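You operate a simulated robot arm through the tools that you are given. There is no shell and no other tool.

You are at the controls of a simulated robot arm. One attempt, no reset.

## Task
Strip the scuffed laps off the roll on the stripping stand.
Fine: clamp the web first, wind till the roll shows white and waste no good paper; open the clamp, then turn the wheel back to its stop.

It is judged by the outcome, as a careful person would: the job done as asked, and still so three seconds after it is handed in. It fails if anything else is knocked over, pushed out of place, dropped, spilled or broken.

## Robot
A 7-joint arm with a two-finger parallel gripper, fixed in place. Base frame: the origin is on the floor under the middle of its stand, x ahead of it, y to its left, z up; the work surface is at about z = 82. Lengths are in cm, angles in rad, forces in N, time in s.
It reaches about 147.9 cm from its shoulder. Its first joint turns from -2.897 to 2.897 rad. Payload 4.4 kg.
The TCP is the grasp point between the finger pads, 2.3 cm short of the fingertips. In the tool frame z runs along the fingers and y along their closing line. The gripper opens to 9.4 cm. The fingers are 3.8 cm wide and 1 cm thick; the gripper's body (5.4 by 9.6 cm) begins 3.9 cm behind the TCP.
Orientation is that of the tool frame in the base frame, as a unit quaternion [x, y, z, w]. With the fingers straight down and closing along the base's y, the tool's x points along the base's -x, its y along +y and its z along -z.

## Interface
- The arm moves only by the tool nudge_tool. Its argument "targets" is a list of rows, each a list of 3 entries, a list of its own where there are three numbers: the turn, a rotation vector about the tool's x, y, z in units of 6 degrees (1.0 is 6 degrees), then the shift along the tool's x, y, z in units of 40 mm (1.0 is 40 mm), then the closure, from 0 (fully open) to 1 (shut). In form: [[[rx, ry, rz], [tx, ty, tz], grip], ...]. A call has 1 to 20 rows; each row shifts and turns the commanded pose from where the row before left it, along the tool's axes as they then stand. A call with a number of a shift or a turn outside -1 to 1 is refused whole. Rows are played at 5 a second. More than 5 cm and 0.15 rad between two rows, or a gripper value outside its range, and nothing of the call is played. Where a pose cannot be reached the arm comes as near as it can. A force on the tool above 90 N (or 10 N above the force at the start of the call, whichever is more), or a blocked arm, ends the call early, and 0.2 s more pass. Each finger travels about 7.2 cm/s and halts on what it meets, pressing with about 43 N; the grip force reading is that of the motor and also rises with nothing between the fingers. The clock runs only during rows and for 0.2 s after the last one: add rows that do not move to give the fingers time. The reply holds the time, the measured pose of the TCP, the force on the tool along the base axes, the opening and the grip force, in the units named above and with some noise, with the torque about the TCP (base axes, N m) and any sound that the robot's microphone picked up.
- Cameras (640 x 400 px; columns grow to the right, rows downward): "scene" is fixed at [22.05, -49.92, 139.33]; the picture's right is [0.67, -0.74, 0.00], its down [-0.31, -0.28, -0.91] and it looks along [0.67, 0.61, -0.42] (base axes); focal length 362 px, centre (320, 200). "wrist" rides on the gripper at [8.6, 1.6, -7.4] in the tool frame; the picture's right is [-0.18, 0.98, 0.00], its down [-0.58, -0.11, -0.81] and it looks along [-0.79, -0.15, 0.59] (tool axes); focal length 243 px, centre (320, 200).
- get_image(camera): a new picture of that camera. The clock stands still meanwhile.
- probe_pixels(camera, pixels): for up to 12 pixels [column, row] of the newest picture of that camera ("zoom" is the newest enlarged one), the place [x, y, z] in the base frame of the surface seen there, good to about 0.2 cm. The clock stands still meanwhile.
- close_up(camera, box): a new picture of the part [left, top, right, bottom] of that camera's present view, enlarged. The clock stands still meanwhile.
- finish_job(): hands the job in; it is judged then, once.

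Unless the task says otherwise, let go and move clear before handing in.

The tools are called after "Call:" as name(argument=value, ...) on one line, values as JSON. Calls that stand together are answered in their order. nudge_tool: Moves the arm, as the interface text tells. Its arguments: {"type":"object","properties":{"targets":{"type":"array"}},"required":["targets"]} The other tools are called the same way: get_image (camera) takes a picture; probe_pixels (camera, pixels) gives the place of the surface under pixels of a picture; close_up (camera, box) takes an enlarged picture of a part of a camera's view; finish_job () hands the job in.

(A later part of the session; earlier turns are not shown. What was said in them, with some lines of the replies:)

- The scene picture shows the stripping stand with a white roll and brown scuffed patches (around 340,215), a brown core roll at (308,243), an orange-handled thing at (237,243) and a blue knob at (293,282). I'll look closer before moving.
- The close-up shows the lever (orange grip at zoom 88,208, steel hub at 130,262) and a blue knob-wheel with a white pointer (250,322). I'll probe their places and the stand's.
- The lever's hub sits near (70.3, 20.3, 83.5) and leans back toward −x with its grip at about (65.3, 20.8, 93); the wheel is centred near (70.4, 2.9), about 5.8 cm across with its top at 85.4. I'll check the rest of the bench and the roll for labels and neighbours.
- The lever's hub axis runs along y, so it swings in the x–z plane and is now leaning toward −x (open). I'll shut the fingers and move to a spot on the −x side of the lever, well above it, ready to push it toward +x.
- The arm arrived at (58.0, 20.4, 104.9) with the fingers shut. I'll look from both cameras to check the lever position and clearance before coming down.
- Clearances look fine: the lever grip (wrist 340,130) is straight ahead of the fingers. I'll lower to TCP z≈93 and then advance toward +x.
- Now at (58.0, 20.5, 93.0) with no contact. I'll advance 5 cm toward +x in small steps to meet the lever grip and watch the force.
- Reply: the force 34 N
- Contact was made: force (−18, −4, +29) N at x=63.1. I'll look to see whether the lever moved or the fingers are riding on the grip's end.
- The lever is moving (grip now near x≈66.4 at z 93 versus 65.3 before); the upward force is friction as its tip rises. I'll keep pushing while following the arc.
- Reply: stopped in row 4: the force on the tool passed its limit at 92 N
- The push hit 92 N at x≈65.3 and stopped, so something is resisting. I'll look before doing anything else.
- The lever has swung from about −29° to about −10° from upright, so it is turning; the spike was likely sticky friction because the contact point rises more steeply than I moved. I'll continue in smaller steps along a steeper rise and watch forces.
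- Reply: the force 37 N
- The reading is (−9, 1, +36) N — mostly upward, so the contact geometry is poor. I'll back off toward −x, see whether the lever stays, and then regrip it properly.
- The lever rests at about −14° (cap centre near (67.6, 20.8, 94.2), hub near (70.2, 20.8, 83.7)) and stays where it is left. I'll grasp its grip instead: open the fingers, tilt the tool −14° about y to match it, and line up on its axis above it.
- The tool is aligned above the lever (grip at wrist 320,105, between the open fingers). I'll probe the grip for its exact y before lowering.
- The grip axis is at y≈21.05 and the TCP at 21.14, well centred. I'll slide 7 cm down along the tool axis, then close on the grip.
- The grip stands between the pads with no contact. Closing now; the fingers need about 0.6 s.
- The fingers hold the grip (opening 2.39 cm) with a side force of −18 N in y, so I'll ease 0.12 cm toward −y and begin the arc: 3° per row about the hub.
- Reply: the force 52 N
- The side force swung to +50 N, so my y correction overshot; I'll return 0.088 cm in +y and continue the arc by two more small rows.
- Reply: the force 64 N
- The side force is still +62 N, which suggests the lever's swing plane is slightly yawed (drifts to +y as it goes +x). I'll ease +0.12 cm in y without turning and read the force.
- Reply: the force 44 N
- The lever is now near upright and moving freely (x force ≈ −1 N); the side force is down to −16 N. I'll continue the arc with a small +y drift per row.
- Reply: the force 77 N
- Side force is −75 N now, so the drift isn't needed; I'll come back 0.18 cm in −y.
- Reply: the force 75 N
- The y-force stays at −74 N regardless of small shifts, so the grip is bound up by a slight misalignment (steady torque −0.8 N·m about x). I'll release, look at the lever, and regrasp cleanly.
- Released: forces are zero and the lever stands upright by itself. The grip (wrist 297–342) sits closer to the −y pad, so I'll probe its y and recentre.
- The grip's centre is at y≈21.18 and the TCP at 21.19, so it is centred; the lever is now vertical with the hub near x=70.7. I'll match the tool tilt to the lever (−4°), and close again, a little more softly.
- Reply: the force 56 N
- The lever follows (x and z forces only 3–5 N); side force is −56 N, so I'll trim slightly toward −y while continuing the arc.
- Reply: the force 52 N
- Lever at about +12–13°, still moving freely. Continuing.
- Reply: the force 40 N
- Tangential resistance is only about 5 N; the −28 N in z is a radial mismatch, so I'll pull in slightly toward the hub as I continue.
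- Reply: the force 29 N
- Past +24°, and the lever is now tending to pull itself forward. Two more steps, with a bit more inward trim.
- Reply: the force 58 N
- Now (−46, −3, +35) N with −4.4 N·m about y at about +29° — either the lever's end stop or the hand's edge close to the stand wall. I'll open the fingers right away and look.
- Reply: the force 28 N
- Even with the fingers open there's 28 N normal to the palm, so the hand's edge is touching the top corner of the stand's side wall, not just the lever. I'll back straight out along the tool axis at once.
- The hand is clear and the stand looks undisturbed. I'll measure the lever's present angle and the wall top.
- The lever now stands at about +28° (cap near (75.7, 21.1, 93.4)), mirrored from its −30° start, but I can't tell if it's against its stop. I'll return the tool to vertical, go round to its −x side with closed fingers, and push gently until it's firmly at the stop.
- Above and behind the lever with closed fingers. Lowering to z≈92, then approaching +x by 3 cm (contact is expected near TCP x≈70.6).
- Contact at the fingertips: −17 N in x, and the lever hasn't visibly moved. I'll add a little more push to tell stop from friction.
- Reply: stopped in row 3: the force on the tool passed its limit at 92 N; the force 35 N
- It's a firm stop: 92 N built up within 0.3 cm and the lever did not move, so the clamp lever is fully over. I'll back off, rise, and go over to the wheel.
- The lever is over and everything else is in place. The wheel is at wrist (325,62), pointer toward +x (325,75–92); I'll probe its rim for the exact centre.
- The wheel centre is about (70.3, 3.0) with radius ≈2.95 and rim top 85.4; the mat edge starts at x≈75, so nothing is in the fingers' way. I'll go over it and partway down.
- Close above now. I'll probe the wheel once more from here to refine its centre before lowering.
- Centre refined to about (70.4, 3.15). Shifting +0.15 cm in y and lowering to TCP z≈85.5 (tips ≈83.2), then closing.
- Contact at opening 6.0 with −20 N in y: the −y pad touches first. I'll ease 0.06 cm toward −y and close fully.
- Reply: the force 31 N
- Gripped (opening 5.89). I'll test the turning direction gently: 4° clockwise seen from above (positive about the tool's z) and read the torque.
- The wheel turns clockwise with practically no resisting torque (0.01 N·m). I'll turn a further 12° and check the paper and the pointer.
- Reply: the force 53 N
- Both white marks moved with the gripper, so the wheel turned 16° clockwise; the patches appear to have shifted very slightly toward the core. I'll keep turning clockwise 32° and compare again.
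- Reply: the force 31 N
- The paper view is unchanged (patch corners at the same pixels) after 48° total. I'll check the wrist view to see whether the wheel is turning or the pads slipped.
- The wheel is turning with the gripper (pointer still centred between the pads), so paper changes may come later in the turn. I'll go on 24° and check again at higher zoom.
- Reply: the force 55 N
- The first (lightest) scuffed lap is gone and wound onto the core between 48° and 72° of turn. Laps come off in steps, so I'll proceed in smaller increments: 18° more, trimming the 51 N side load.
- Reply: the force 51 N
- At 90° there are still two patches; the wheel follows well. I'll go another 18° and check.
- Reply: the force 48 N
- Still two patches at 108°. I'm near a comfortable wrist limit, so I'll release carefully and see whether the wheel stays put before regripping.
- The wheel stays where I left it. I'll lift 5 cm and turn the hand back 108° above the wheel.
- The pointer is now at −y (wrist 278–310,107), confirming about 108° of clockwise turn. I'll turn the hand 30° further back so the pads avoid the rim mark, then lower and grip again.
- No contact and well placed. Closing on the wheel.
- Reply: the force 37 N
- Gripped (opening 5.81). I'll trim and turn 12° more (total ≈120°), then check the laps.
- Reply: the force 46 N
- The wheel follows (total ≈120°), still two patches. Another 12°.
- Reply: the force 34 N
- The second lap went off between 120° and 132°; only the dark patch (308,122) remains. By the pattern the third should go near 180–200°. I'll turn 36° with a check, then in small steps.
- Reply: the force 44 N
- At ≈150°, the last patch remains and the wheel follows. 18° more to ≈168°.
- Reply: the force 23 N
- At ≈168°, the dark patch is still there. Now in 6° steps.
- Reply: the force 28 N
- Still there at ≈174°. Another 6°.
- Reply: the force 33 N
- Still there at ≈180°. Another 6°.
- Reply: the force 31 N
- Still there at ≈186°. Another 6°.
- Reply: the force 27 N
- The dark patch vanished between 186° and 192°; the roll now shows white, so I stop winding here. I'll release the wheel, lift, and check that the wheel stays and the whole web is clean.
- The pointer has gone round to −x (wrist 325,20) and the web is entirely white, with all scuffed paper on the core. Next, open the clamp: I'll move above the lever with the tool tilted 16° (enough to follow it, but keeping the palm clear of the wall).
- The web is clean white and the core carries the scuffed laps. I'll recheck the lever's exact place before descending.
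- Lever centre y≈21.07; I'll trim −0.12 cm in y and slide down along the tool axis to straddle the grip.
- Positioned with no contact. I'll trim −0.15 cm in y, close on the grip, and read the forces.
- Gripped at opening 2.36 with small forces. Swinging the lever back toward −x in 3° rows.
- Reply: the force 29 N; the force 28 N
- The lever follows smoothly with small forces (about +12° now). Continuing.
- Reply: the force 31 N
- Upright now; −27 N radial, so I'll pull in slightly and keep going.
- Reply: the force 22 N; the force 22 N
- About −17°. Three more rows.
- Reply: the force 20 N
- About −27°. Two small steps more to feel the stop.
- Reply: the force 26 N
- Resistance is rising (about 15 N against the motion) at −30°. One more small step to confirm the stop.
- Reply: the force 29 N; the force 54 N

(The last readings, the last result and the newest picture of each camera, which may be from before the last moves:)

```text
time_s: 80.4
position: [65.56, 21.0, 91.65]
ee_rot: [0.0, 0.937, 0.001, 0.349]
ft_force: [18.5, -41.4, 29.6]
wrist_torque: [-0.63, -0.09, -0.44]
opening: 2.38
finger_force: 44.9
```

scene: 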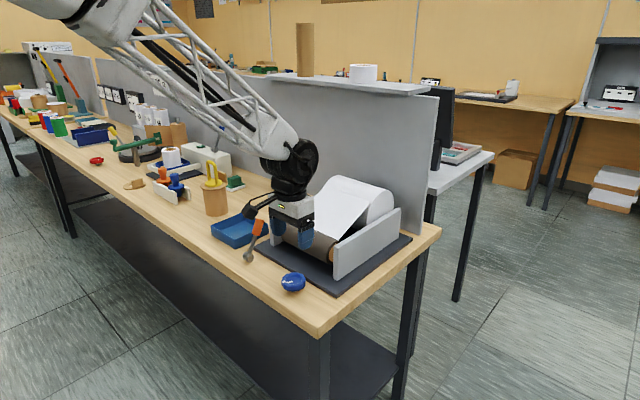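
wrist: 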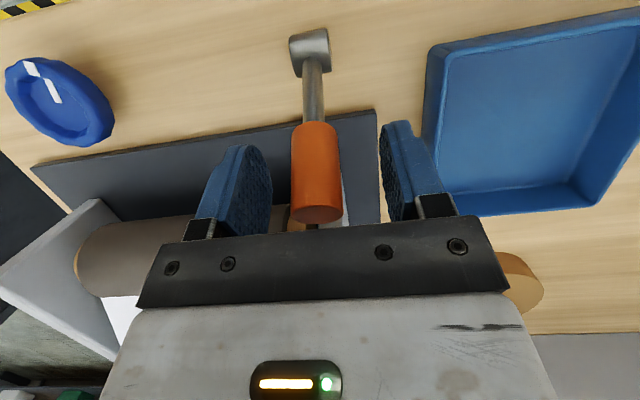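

Resistance has built to ~31 N tangentially, consistent with the stop. I'll release, back out along the tool axis, and compare the lever with its starting picture.

Call:
nudge_tool(targets=[[[0, 0, 0], [-0.05, 0, 0], 0.6], [[0, 0, 0], [0, 0, 0], 0.35], [[0, 0, 0], [0, 0, 0], 0.35], [[0, 0, 0], [0, 0, 0], 0.35], [[0, 0, 0], [0, 0, -0.5], 0.35], [[0, 0, 0], [0, 0, -0.8], 0.35], [[0, 0, 0], [0, 0, -0.8], 0.35], [[0, 0, 0], [0, 0, 0], 0.35]])

Call:
close_up(camera="scene", box=[210, 215, 330, 300])

Call:
get_image(camera="wrist")

```text
time_s: 82.2
position: [60.15, 21.23, 97.74]
ee_rot: [0.0, 0.937, 0.0, 0.348]
ft_force: [0.0, -0.1, 0.4]
wrist_torque: [0.01, -0.03, -0.01]
opening: 6.13
finger_force: 0.1
```

```text
4.71 times, centred on (270, 258) of scene
```

zoom: 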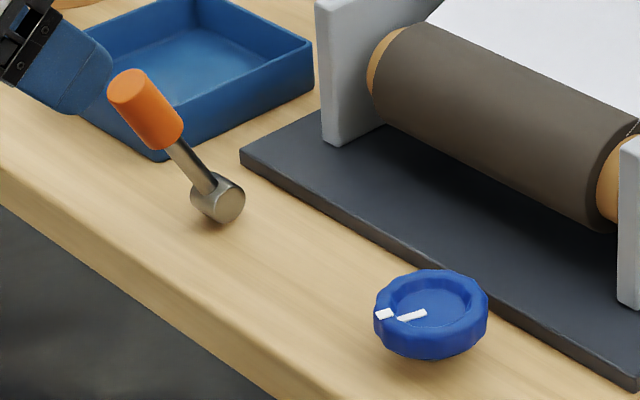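

```text
taken
```

wrist: 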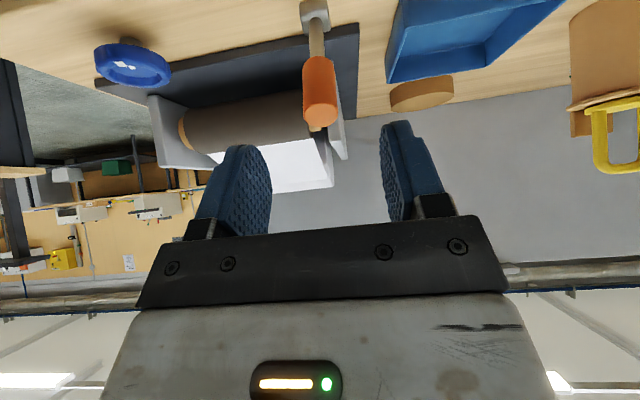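

The lever sits at exactly its starting pixels (grip 126,88; hub 228,200) — clamp open at its stop — and the web is still white. Now I'll straighten the tool, rise, and go back over the wheel.

Call:
nudge_tool(targets=[[[0, 0.68, 0], [0, 0, 0], 0.2], [[0, 0.68, 0], [0, 0, 0], 0.2], [[0, 0.68, 0], [0, 0, 0], 0.2], [[0, 0.68, 0], [0, 0, 0], 0.2], [[0, 0.68, 0], [0, 0, 0], 0.2], [[0, 0.68, 0], [0, 0, 0], 0.2], [[0, 0.68, 0], [0, 0, 0], 0.2], [[0, 0.68, 0], [0, 0, 0], 0.2], [[0, 0.68, 0], [0, 0, 0], 0.2], [[0, 0.68, 0], [0, 0, 0], 0.2], [[0, 0, 0], [0, 0, -0.6], 0.2], [[0, 0, 0], [-0.3, -0.757, 0], 0.2], [[0, 0, 0], [-0.4, -0.757, 0], 0.2], [[0, 0, 0], [-0.467, -0.757, 0], 0.2], [[0, 0, 0], [-0.467, -0.757, 0], 0.2], [[0, 0, 0], [-0.467, -0.757, 0], 0.2], [[0, 0, 0], [-0.467, -0.757, 0], 0.2], [[0, 0, 0], [0, 0, 0], 0.2]])

Call:
get_image(camera="wrist")

```text
time_s: 86.0
position: [70.44, 2.68, 100.42]
ee_rot: [-0.001, 1.0, 0.0, 0.0]
ft_force: [-0.5, 0.2, 0.1]
wrist_torque: [0.01, 0.03, -0.01]
opening: 7.52
finger_force: 0.1
```

```text
taken
```

wrist: 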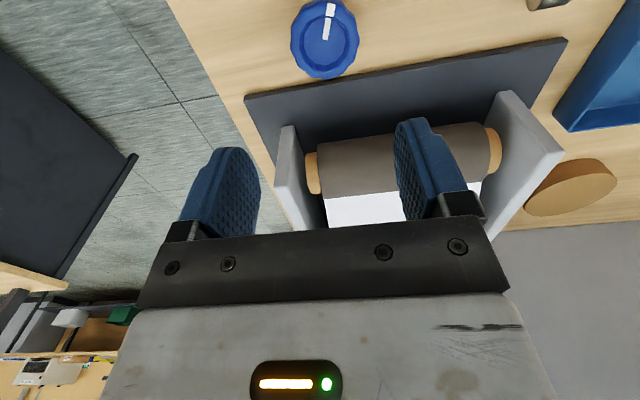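

Back over the wheel. I'll turn the hand 54° clockwise (so the pads miss the rim mark) and check the position reading again.

Call:
nudge_tool(targets=[[[0, 0, 1], [0, 0, 0], 0.2], [[0, 0, 1], [0, 0, 0], 0.2], [[0, 0, 1], [0, 0, 0], 0.2], [[0, 0, 1], [0, 0, 0], 0.2], [[0, 0, 1], [0, 0, 0], 0.2], [[0, 0, 1], [0, 0, 0], 0.2], [[0, 0, 1], [0, 0, 0], 0.2], [[0, 0, 1], [0, 0, 0.3], 0.2], [[0, 0, 1], [0, 0, 0.6], 0.2], [[0, 0, 0], [0, 0, 0.6], 0.2], [[0, 0, 0], [0, 0, 0.6], 0.2], [[0, 0, 0], [0, 0, 0.4], 0.2], [[0, 0, 0], [0, 0, 0], 0.2]])

Call:
get_image(camera="wrist")

```text
time_s: 88.8
position: [70.45, 2.79, 90.36]
ee_rot: [0.455, 0.891, 0.0, 0.0]
ft_force: [0.1, 0.6, -0.3]
wrist_torque: [-0.01, 0.0, 0.01]
opening: 7.49
finger_force: 0.1
```

```text
taken
```

wrist: 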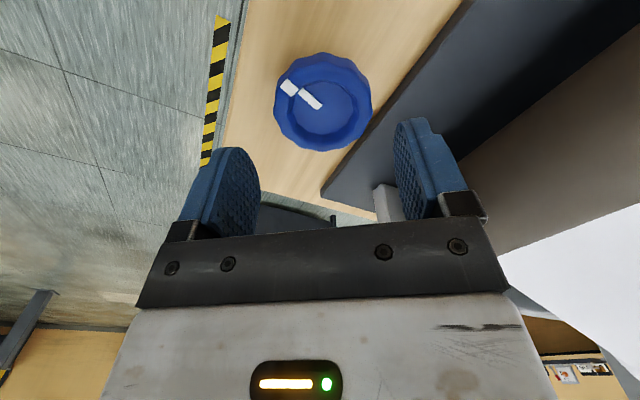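

Call:
probe_pixels(camera="wrist", pixels=[[280, 103], [366, 98], [322, 60], [324, 145], [290, 75], [355, 72], [290, 132], [358, 130], [320, 103]])

```text
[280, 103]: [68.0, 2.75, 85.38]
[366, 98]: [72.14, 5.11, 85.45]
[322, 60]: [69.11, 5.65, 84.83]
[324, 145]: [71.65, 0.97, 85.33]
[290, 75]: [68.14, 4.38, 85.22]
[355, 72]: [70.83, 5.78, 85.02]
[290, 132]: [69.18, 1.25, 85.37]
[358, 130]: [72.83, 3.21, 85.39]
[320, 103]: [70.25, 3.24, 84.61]
```

The TCP reads y≈2.75 while the wheel's centre is about 3.1, so I'll shift +0.25 cm in y (in tool axes), lower to z≈85.6, and close.

Call:
nudge_tool(targets=[[[0, 0, 0], [0.05, 0.037, 0.4], 0.2], [[0, 0, 0], [0, 0, 0.4], 0.2], [[0, 0, 0], [0, 0, 0.38], 0.2], [[0, 0, 0], [0, 0, 0], 0.2]])

Call:
get_image(camera="wrist")

```text
time_s: 89.8
position: [70.49, 2.99, 85.79]
ee_rot: [0.454, 0.891, 0.0, 0.0]
ft_force: [-0.1, 0.3, -0.3]
wrist_torque: [-0.01, 0.0, 0.04]
opening: 7.53
finger_force: 0.2
```

```text
taken
```

wrist: 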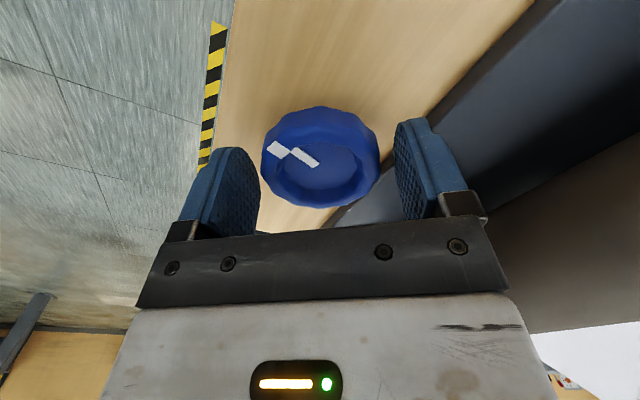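

Matches the picture from the release. Closing, then a first 6° counter-clockwise.

Call:
nudge_tool(targets=[[[0, 0, 0], [0, 0, 0], 0.5], [[0, 0, 0], [0, 0, 0], 0.5], [[0, 0, 0], [0, 0, 0], 0.5], [[0, 0, -0.5], [0, 0, 0], 0.5], [[0, 0, -0.5], [0, 0, 0], 0.5], [[0, 0, 0], [0, 0, 0], 0.5]])

Call:
close_up(camera="scene", box=[280, 165, 420, 265])

```text
time_s: 91.2
position: [70.49, 3.03, 85.81]
ee_rot: [0.407, 0.913, 0.0, 0.0]
ft_force: [-7.0, -14.8, 17.0]
wrist_torque: [-0.07, 1.14, 0.01]
opening: 5.78
finger_force: 44.3
```

```text
4.00 times, centred on (350, 215) of scene
```

zoom: 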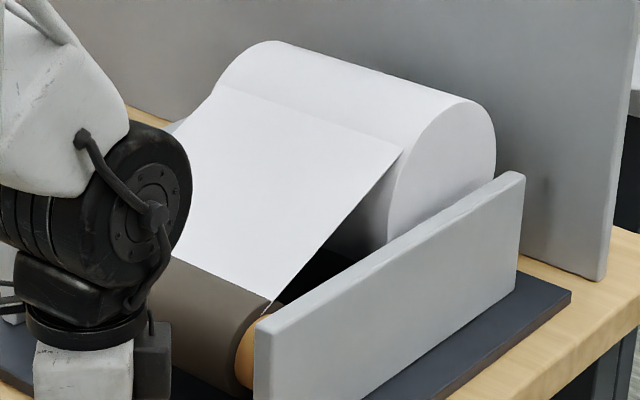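

Turns back freely, paper still white. Continuing counter-clockwise 54°.

Call:
nudge_tool(targets=[[[0, 0, -0.9], [0, -0.004, 0], 0.5], [[0, 0, -0.9], [0, 0, 0], 0.5], [[0, 0, -0.9], [0, 0, 0], 0.5], [[0, 0, -0.9], [0, 0, 0], 0.5], [[0, 0, -0.9], [0, 0, 0], 0.5], [[0, 0, -0.9], [0, 0, 0], 0.5], [[0, 0, -0.9], [0, 0, 0], 0.5], [[0, 0, -0.9], [0, 0, 0], 0.5], [[0, 0, -0.9], [0, 0, 0], 0.5], [[0, 0, -0.9], [0, 0, 0], 0.5], [[0, 0, 0], [0, 0, 0], 0.5]])

Call:
close_up(camera="scene", box=[280, 165, 420, 265])

Call:
get_image(camera="wrist")

```text
time_s: 93.6
position: [70.35, 3.0, 85.73]
ee_rot: [-0.054, 0.999, 0.0, 0.001]
ft_force: [7.8, -22.6, 18.8]
wrist_torque: [-0.28, -1.3, 0.0]
opening: 5.78
finger_force: 45.0
```

```text
4.00 times, centred on (350, 215) of scene
```

zoom: 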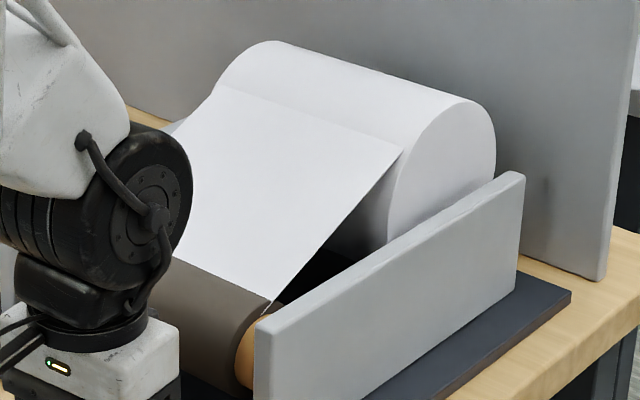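

```text
taken
```

wrist: 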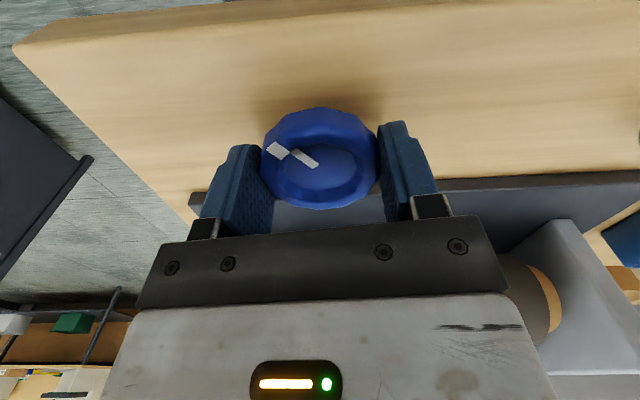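

The wheel follows (now ≈132°) and the web stays white. Another 65° counter-clockwise.

Call:
nudge_tool(targets=[[[0, 0, -0.9], [0, -0.005, 0], 0.5], [[0, 0, -0.9], [0, 0, 0], 0.5], [[0, 0, -0.9], [0, 0, 0], 0.5], [[0, 0, -0.9], [0, 0, 0], 0.5], [[0, 0, -0.9], [0, 0, 0], 0.5], [[0, 0, -0.9], [0, 0, 0], 0.5], [[0, 0, -0.9], [0, 0, 0], 0.5], [[0, 0, -0.9], [0, 0, 0], 0.5], [[0, 0, -0.9], [0, 0, 0], 0.5], [[0, 0, -0.9], [0, 0, 0], 0.5], [[0, 0, -0.9], [0, 0, 0], 0.5], [[0, 0, -0.9], [0, 0, 0], 0.5], [[0, 0, 0], [0, 0, 0], 0.5]])

Call:
get_image(camera="wrist")

```text
time_s: 96.4
position: [70.39, 2.88, 85.79]
ee_rot: [-0.58, 0.814, -0.001, 0.0]
ft_force: [22.5, -27.9, 7.2]
wrist_torque: [0.38, -0.63, -0.01]
opening: 5.73
finger_force: 45.1
```

```text
taken
```

wrist: 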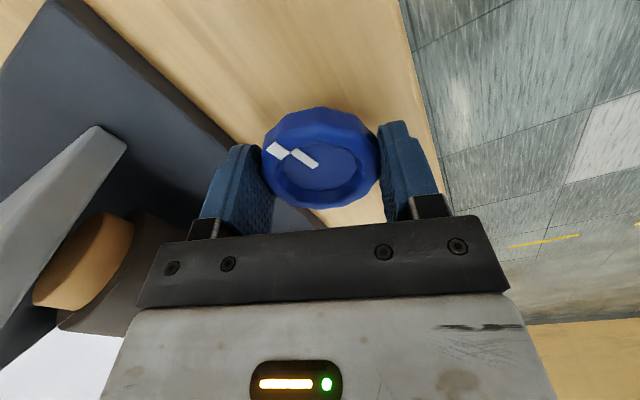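

At ≈67° remaining and all is well. I'll release, lift, turn the hand 102° clockwise and regrip for the remainder.

Call:
nudge_tool(targets=[[[0, 0, 0], [0, 0, 0], 0.2], [[0, 0, 0], [0, 0, 0], 0.2], [[0, 0, 0], [0, 0, -0.6], 0.2], [[0, 0, 0], [0, 0, -0.6], 0.2], [[0, 0, 1], [0, 0, 0], 0.2], [[0, 0, 1], [0, 0, 0], 0.2], [[0, 0, 1], [0, 0, 0], 0.2], [[0, 0, 1], [0, 0, 0], 0.2], [[0, 0, 1], [0, 0, 0], 0.2], [[0, 0, 1], [0, 0, 0], 0.2], [[0, 0, 1], [0, 0, 0], 0.2], [[0, 0, 1], [0, 0, 0], 0.2], [[0, 0, 1], [0, 0, 0], 0.2], [[0, 0, 1], [0, 0, 0], 0.2], [[0, 0, 1], [0, 0, 0], 0.2], [[0, 0, 1], [0, 0, 0], 0.2], [[0, 0, 1], [0, 0, 0], 0.2], [[0, 0, 1], [0, 0, 0], 0.2], [[0, 0, 1], [0, 0, 0], 0.2], [[0, 0, 1], [0, 0, 0], 0.2]])

Call:
get_image(camera="wrist")

```text
time_s: 100.6
position: [70.49, 2.99, 90.47]
ee_rot: [0.218, 0.976, 0.0, 0.0]
ft_force: [0.5, -0.3, 0.4]
wrist_torque: [0.03, -0.01, 0.01]
opening: 7.5
finger_force: 0.0
```

```text
taken
```

wrist: 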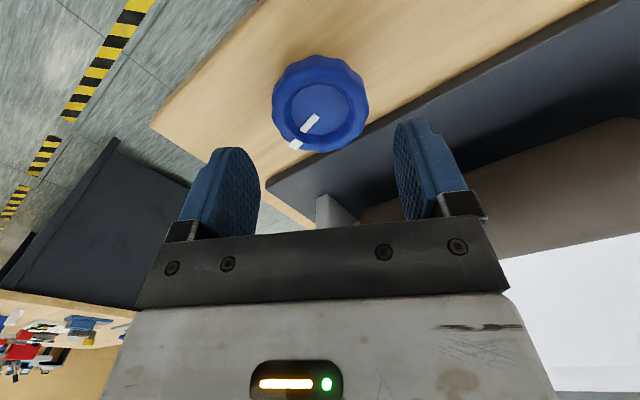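

Well placed above the wheel; the mark (295,145) is clear of the pads. Lowering and gripping.

Call:
nudge_tool(targets=[[[0, 0, 0], [0, 0, 0.4], 0.2], [[0, 0, 0], [0, 0, 0.4], 0.2], [[0, 0, 0], [0, 0, 0.38], 0.2], [[0, 0, 0], [0, 0, 0], 0.2], [[0, 0, 0], [0, 0, 0], 0.5], [[0, 0, 0], [0, 0, 0], 0.5], [[0, 0, 0], [0, 0, 0], 0.5], [[0, 0, 0], [0, 0, 0], 0.5]])

```text
time_s: 102.4
position: [70.31, 3.09, 85.76]
ee_rot: [0.218, 0.976, 0.0, -0.001]
ft_force: [1.6, -0.4, -2.8]
wrist_torque: [-0.34, -0.59, -0.04]
opening: 5.83
finger_force: 45.5
```

Gripped cleanly with no side load. Turning counter-clockwise 54° (leaving the last ~13° for slow steps).

Call:
nudge_tool(targets=[[[0, 0, -0.9], [0, 0, 0], 0.5], [[0, 0, -0.9], [0, 0, 0], 0.5], [[0, 0, -0.9], [0, 0, 0], 0.5], [[0, 0, -0.9], [0, 0, 0], 0.5], [[0, 0, -0.9], [0, 0, 0], 0.5], [[0, 0, -0.9], [0, 0, 0], 0.5], [[0, 0, -0.9], [0, 0, 0], 0.5], [[0, 0, -0.9], [0, 0, 0], 0.5], [[0, 0, -0.9], [0, 0, 0], 0.5], [[0, 0, -0.9], [0, 0, 0], 0.5], [[0, 0, 0], [0, 0, 0], 0.5]])

Call:
get_image(camera="wrist")

Call:
close_up(camera="scene", box=[280, 165, 420, 265])

```text
time_s: 104.8
position: [70.45, 2.92, 85.74]
ee_rot: [-0.248, 0.969, 0.0, -0.001]
ft_force: [13.8, -65.2, -21.1]
wrist_torque: [-0.06, -0.29, -0.07]
opening: 5.86
finger_force: 45.1
```

```text
taken
```

wrist: 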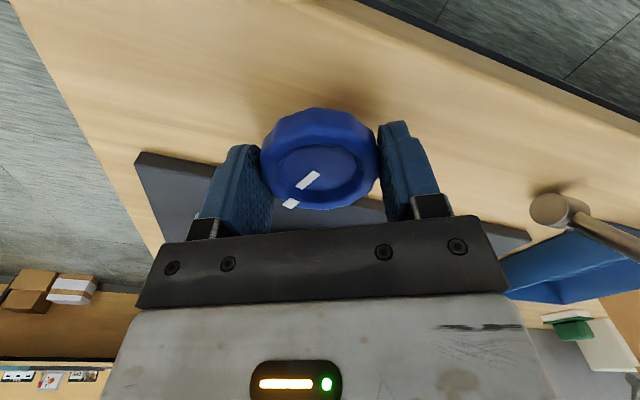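

```text
4.00 times, centred on (350, 215) of scene
```

zoom: 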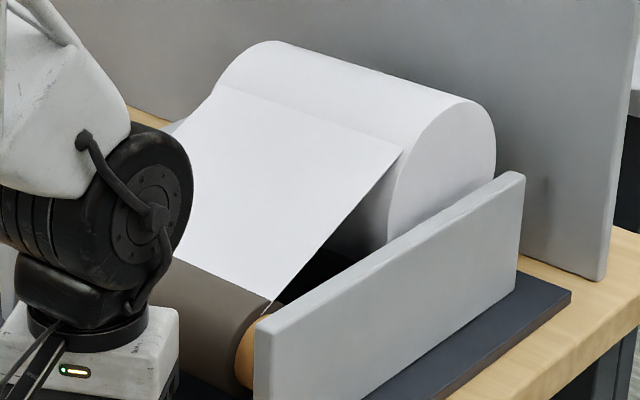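

About 13° remain, web still white. I'll trim the side load and turn in slow 3° steps, watching the torque about z for the stop.

Call:
nudge_tool(targets=[[[0, 0, 0], [0, -0.018, 0], 0.5], [[0, 0, -0.5], [0, 0, 0], 0.5], [[0, 0, -0.5], [0, 0, 0], 0.5], [[0, 0, -0.5], [0, 0, 0], 0.5], [[0, 0, 0], [0, 0, 0], 0.5]])

```text
time_s: 106.0
position: [70.38, 3.0, 85.72]
ee_rot: [-0.324, 0.946, 0.0, 0.0]
ft_force: [-2.6, -47.4, -3.6]
wrist_torque: [-0.83, 0.45, 0.0]
opening: 5.84
finger_force: 45.0
```

No resisting torque yet at ≈4° remaining. Continuing in small steps.

Call:
nudge_tool(targets=[[[0, 0, -0.35], [0, -0.005, 0], 0.5], [[0, 0, -0.35], [0, 0, 0], 0.5], [[0, 0, 0], [0, 0, 0], 0.5]])

```text
time_s: 106.8
position: [70.37, 3.01, 85.82]
ee_rot: [-0.357, 0.934, 0.001, 0.0]
ft_force: [-15.2, -38.7, 6.8]
wrist_torque: [-0.63, 0.08, -0.02]
opening: 5.88
finger_force: 44.8
```

Call:
nudge_tool(targets=[[[0, 0, -0.35], [0, 0, 0], 0.5], [[0, 0, -0.35], [0, 0, 0], 0.5], [[0, 0, 0], [0, 0, 0], 0.5]])

Call:
get_image(camera="wrist")

```text
time_s: 107.6
position: [70.54, 2.89, 85.69]
ee_rot: [-0.393, 0.919, 0.0, 0.001]
ft_force: [-15.4, -26.1, 2.6]
wrist_torque: [-0.14, -0.45, -0.02]
opening: 5.82
finger_force: 44.8
```

```text
taken
```

wrist: 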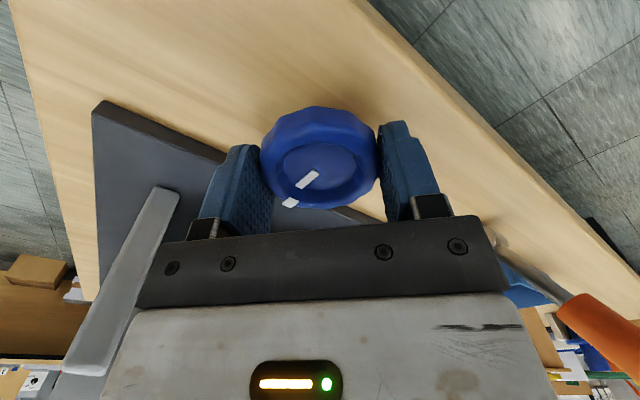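

Pointer still moves with the gripper and no stop yet; I'll measure the pointer's actual direction against its starting one.

Call:
probe_pixels(camera="wrist", pixels=[[290, 203], [302, 187], [315, 173], [287, 205], [318, 171]])

Call:
close_up(camera="scene", box=[265, 255, 320, 300])

```text
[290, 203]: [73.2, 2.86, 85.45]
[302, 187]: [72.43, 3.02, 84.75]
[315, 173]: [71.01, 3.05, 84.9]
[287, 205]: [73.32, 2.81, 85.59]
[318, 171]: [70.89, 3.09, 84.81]
```

```text
8.89 times, centred on (292, 278) of scene
```

zoom: 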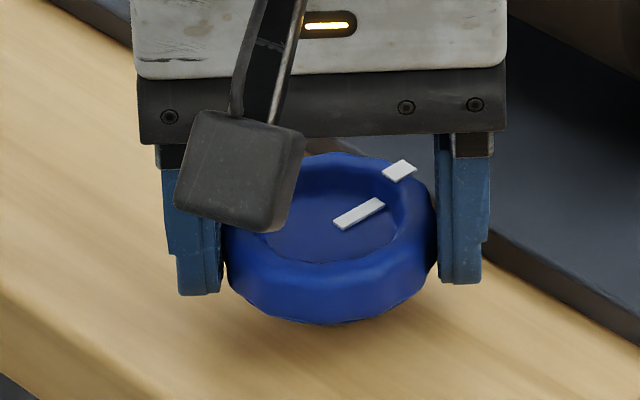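

The pointer is within a degree or two of its starting direction (rim mark at zoom 399,170 versus 395,167 at the start), with no stop torque yet. I'll continue in small counter-clockwise steps.

Call:
nudge_tool(targets=[[[0, 0, -0.3], [0, 0, 0], 0.5], [[0, 0, -0.3], [0, 0, 0], 0.5], [[0, 0, 0], [0, 0, 0], 0.5]])

Call:
close_up(camera="scene", box=[265, 255, 320, 300])

```text
time_s: 108.4
position: [70.42, 2.98, 85.7]
ee_rot: [-0.423, 0.906, 0.001, -0.001]
ft_force: [-12.6, -17.2, 4.8]
wrist_torque: [-0.29, 0.21, 0.0]
opening: 5.85
finger_force: 44.5
```

```text
8.89 times, centred on (292, 278) of scene
```

zoom: 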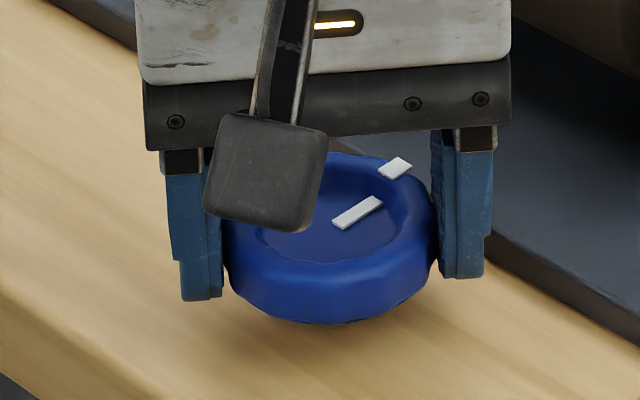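

The rim mark is back at its starting pixel (395,167). I'll press 3° further to see whether this is the stop.

Call:
nudge_tool(targets=[[[0, 0, -0.25], [0, 0, 0], 0.5], [[0, 0, -0.25], [0, 0, 0], 0.5], [[0, 0, 0], [0, 0, 0], 0.5]])

Call:
close_up(camera="scene", box=[265, 255, 320, 300])

```text
time_s: 109.2
position: [70.38, 2.96, 85.65]
ee_rot: [-0.445, 0.896, 0.0, 0.0]
ft_force: [17.1, -1.4, -15.0]
wrist_torque: [0.72, -0.22, -0.15]
opening: 5.84
finger_force: 45.0
```

```text
8.89 times, centred on (292, 278) of scene
```

zoom: 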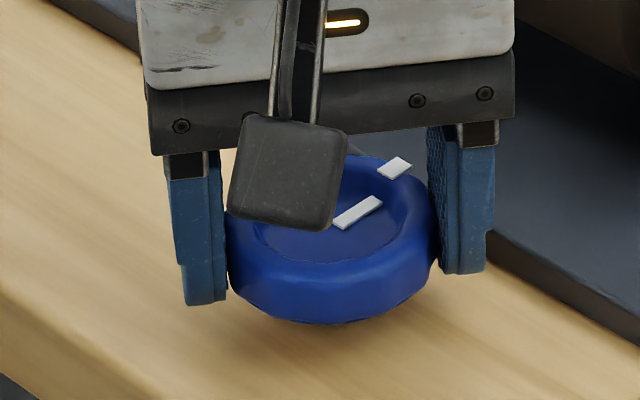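

The pointer did not move and a resisting torque (−0.15 N·m) has appeared. One more 2–3° press to confirm the stop.

Call:
nudge_tool(targets=[[[0, 0, -0.25], [0, 0, 0], 0.5], [[0, 0, -0.2], [0, 0, 0], 0.5], [[0, 0, 0], [0, 0, 0], 0.5]])

Call:
close_up(camera="scene", box=[265, 255, 320, 300])

```text
time_s: 110.0
position: [70.57, 2.93, 85.8]
ee_rot: [-0.465, 0.885, 0.0, 0.0]
ft_force: [0.9, -15.6, -2.7]
wrist_torque: [-0.65, 0.24, -0.36]
opening: 5.77
finger_force: 45.0
```

```text
8.89 times, centred on (292, 278) of scene
```

zoom: 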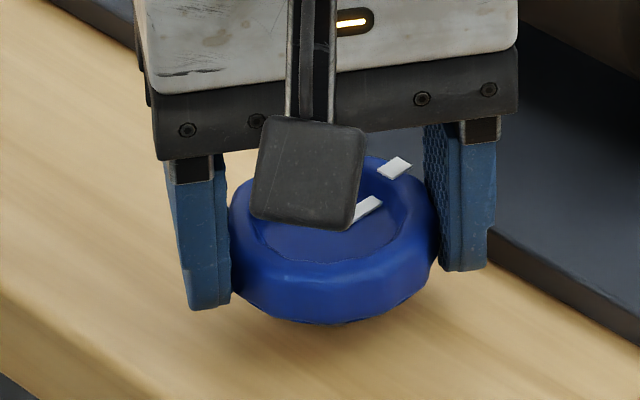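

Torque has risen to −0.36 N·m with the mark fixed at (395,167): the wheel is against its stop. I'll open the fingers, lift clear, and inspect everything.

Call:
nudge_tool(targets=[[[0, 0, 0], [0, 0, 0], 0.2], [[0, 0, 0], [0, 0, 0], 0.2], [[0, 0, 0], [0, 0, 0], 0.2], [[0, 0, 0], [0, 0, -0.5], 0.2], [[0, 0, 0], [0, 0, -0.7], 0.2], [[0, 0, 0.9], [0, 0, -0.8], 0.1], [[0, 0, 0.9], [0, 0, -0.8], 0.1], [[0, 0, 0.9], [0, 0, -0.8], 0], [[0, 0, 0.9], [0, 0, -0.8], 0], [[0, 0, 0.9], [0, 0, -0.8], 0], [[0, 0, 0.9], [0, 0, -0.8], 0], [[0, 0, 0.9], [0, 0, -0.8], 0], [[0, 0, 0.9], [0, 0, -0.6], 0], [[0, 0, 0.9], [0, 0, 0], 0], [[0, 0, 0.9], [0, 0, 0], 0], [[0, 0, 0.2], [0, 0, 0], 0], [[0, 0, 0], [0, 0, 0], 0]])

Call:
close_up(camera="scene", box=[265, 255, 320, 300])

Call:
get_image(camera="scene")

Call:
get_image(camera="wrist")

```text
time_s: 113.6
position: [70.55, 2.84, 115.42]
ee_rot: [-0.002, 1.0, 0.001, 0.0]
ft_force: [0.6, 0.8, -0.4]
wrist_torque: [-0.01, 0.04, -0.02]
opening: 9.4
finger_force: 0.1
```

```text
8.89 times, centred on (292, 278) of scene
```

zoom: 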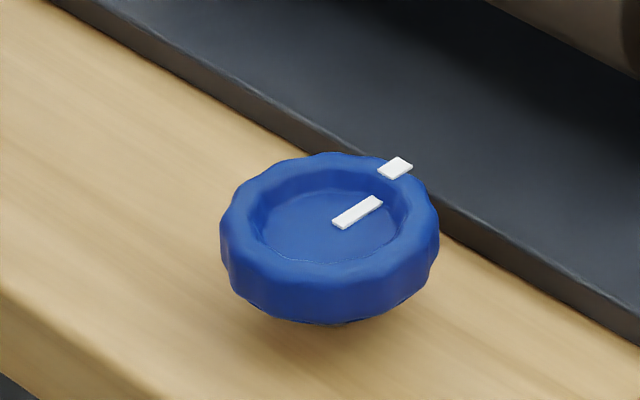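

```text
taken
```

scene: 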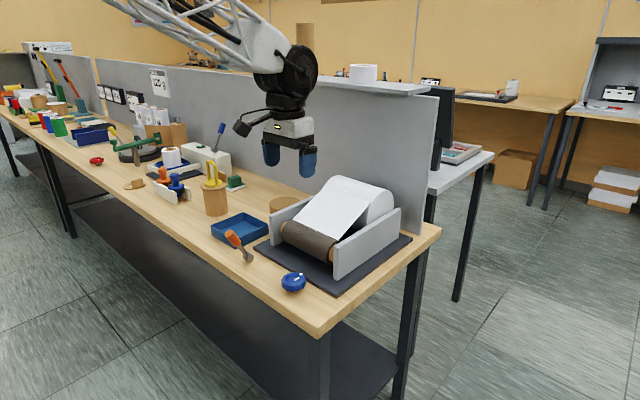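

```text
taken
```

wrist: 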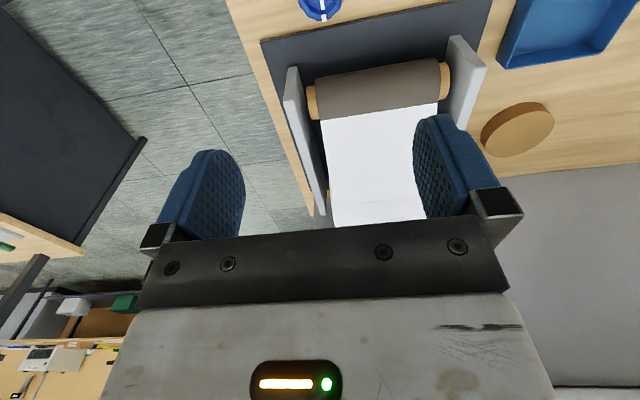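

The wheel pointer is back exactly at its starting pixels (395,167 / 357,212), the web is all white, and nothing else has moved. A last check of the lever and the neighbours before handing in.

Call:
close_up(camera="scene", box=[210, 215, 330, 300])

Call:
close_up(camera="scene", box=[200, 160, 440, 310])

```text
4.71 times, centred on (270, 258) of scene
```

zoom: 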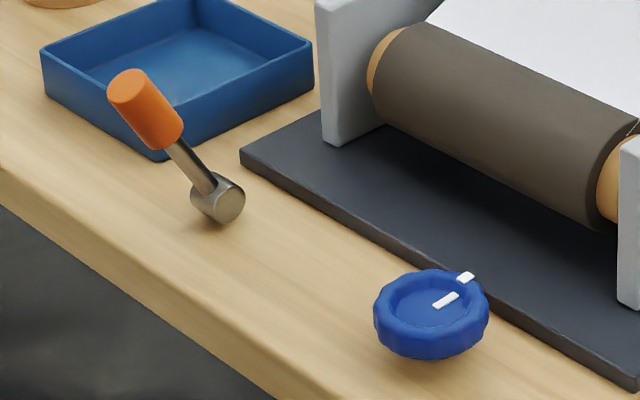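

```text
2.67 times, centred on (320, 235) of scene
```

zoom: 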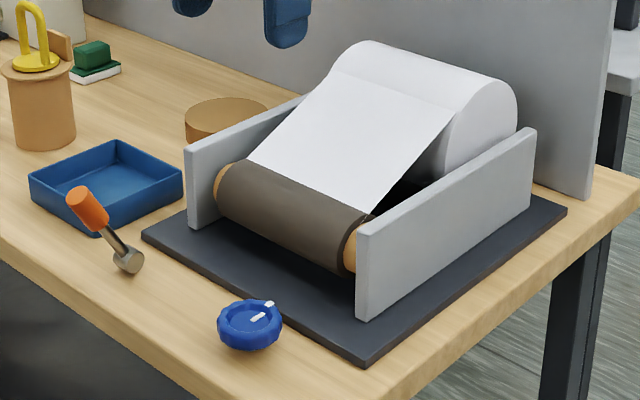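

The lever (126,88 → 228,200) and wheel marks (447,299; 466,277) match the starting picture, the web and roll are white with the scuffed laps on the core, the tray and stand are undisturbed, and the arm is clear. Handing the job in.

Call:
finish_job()

```text
The job is handed in.
```

The scuffed laps are off: all three brown patches are wound onto the core and the web and roll show white. I've handed the job in.

- **Clamp:** I swung the lever over to its far stop before winding. Afterwards I swung it back to its starting position, where it resisted as at a stop.
- **Winding:** I turned the wheel clockwise about 192°. I went in 6° steps at the end; the last patch went between 186° and 192°, and I stopped there so no good paper was wound off.
- **Wheel:** with the clamp open, I turned it back counter-clockwise until it met its stop. The pointer is at the same place as at the start.

While closing the clamp, the edge of the hand pressed briefly against the top of the stand's side wall, at up to about 60 N, so I backed out. The last pictures show the stand and everything nearby undisturbed, with the arm clear above the bench.
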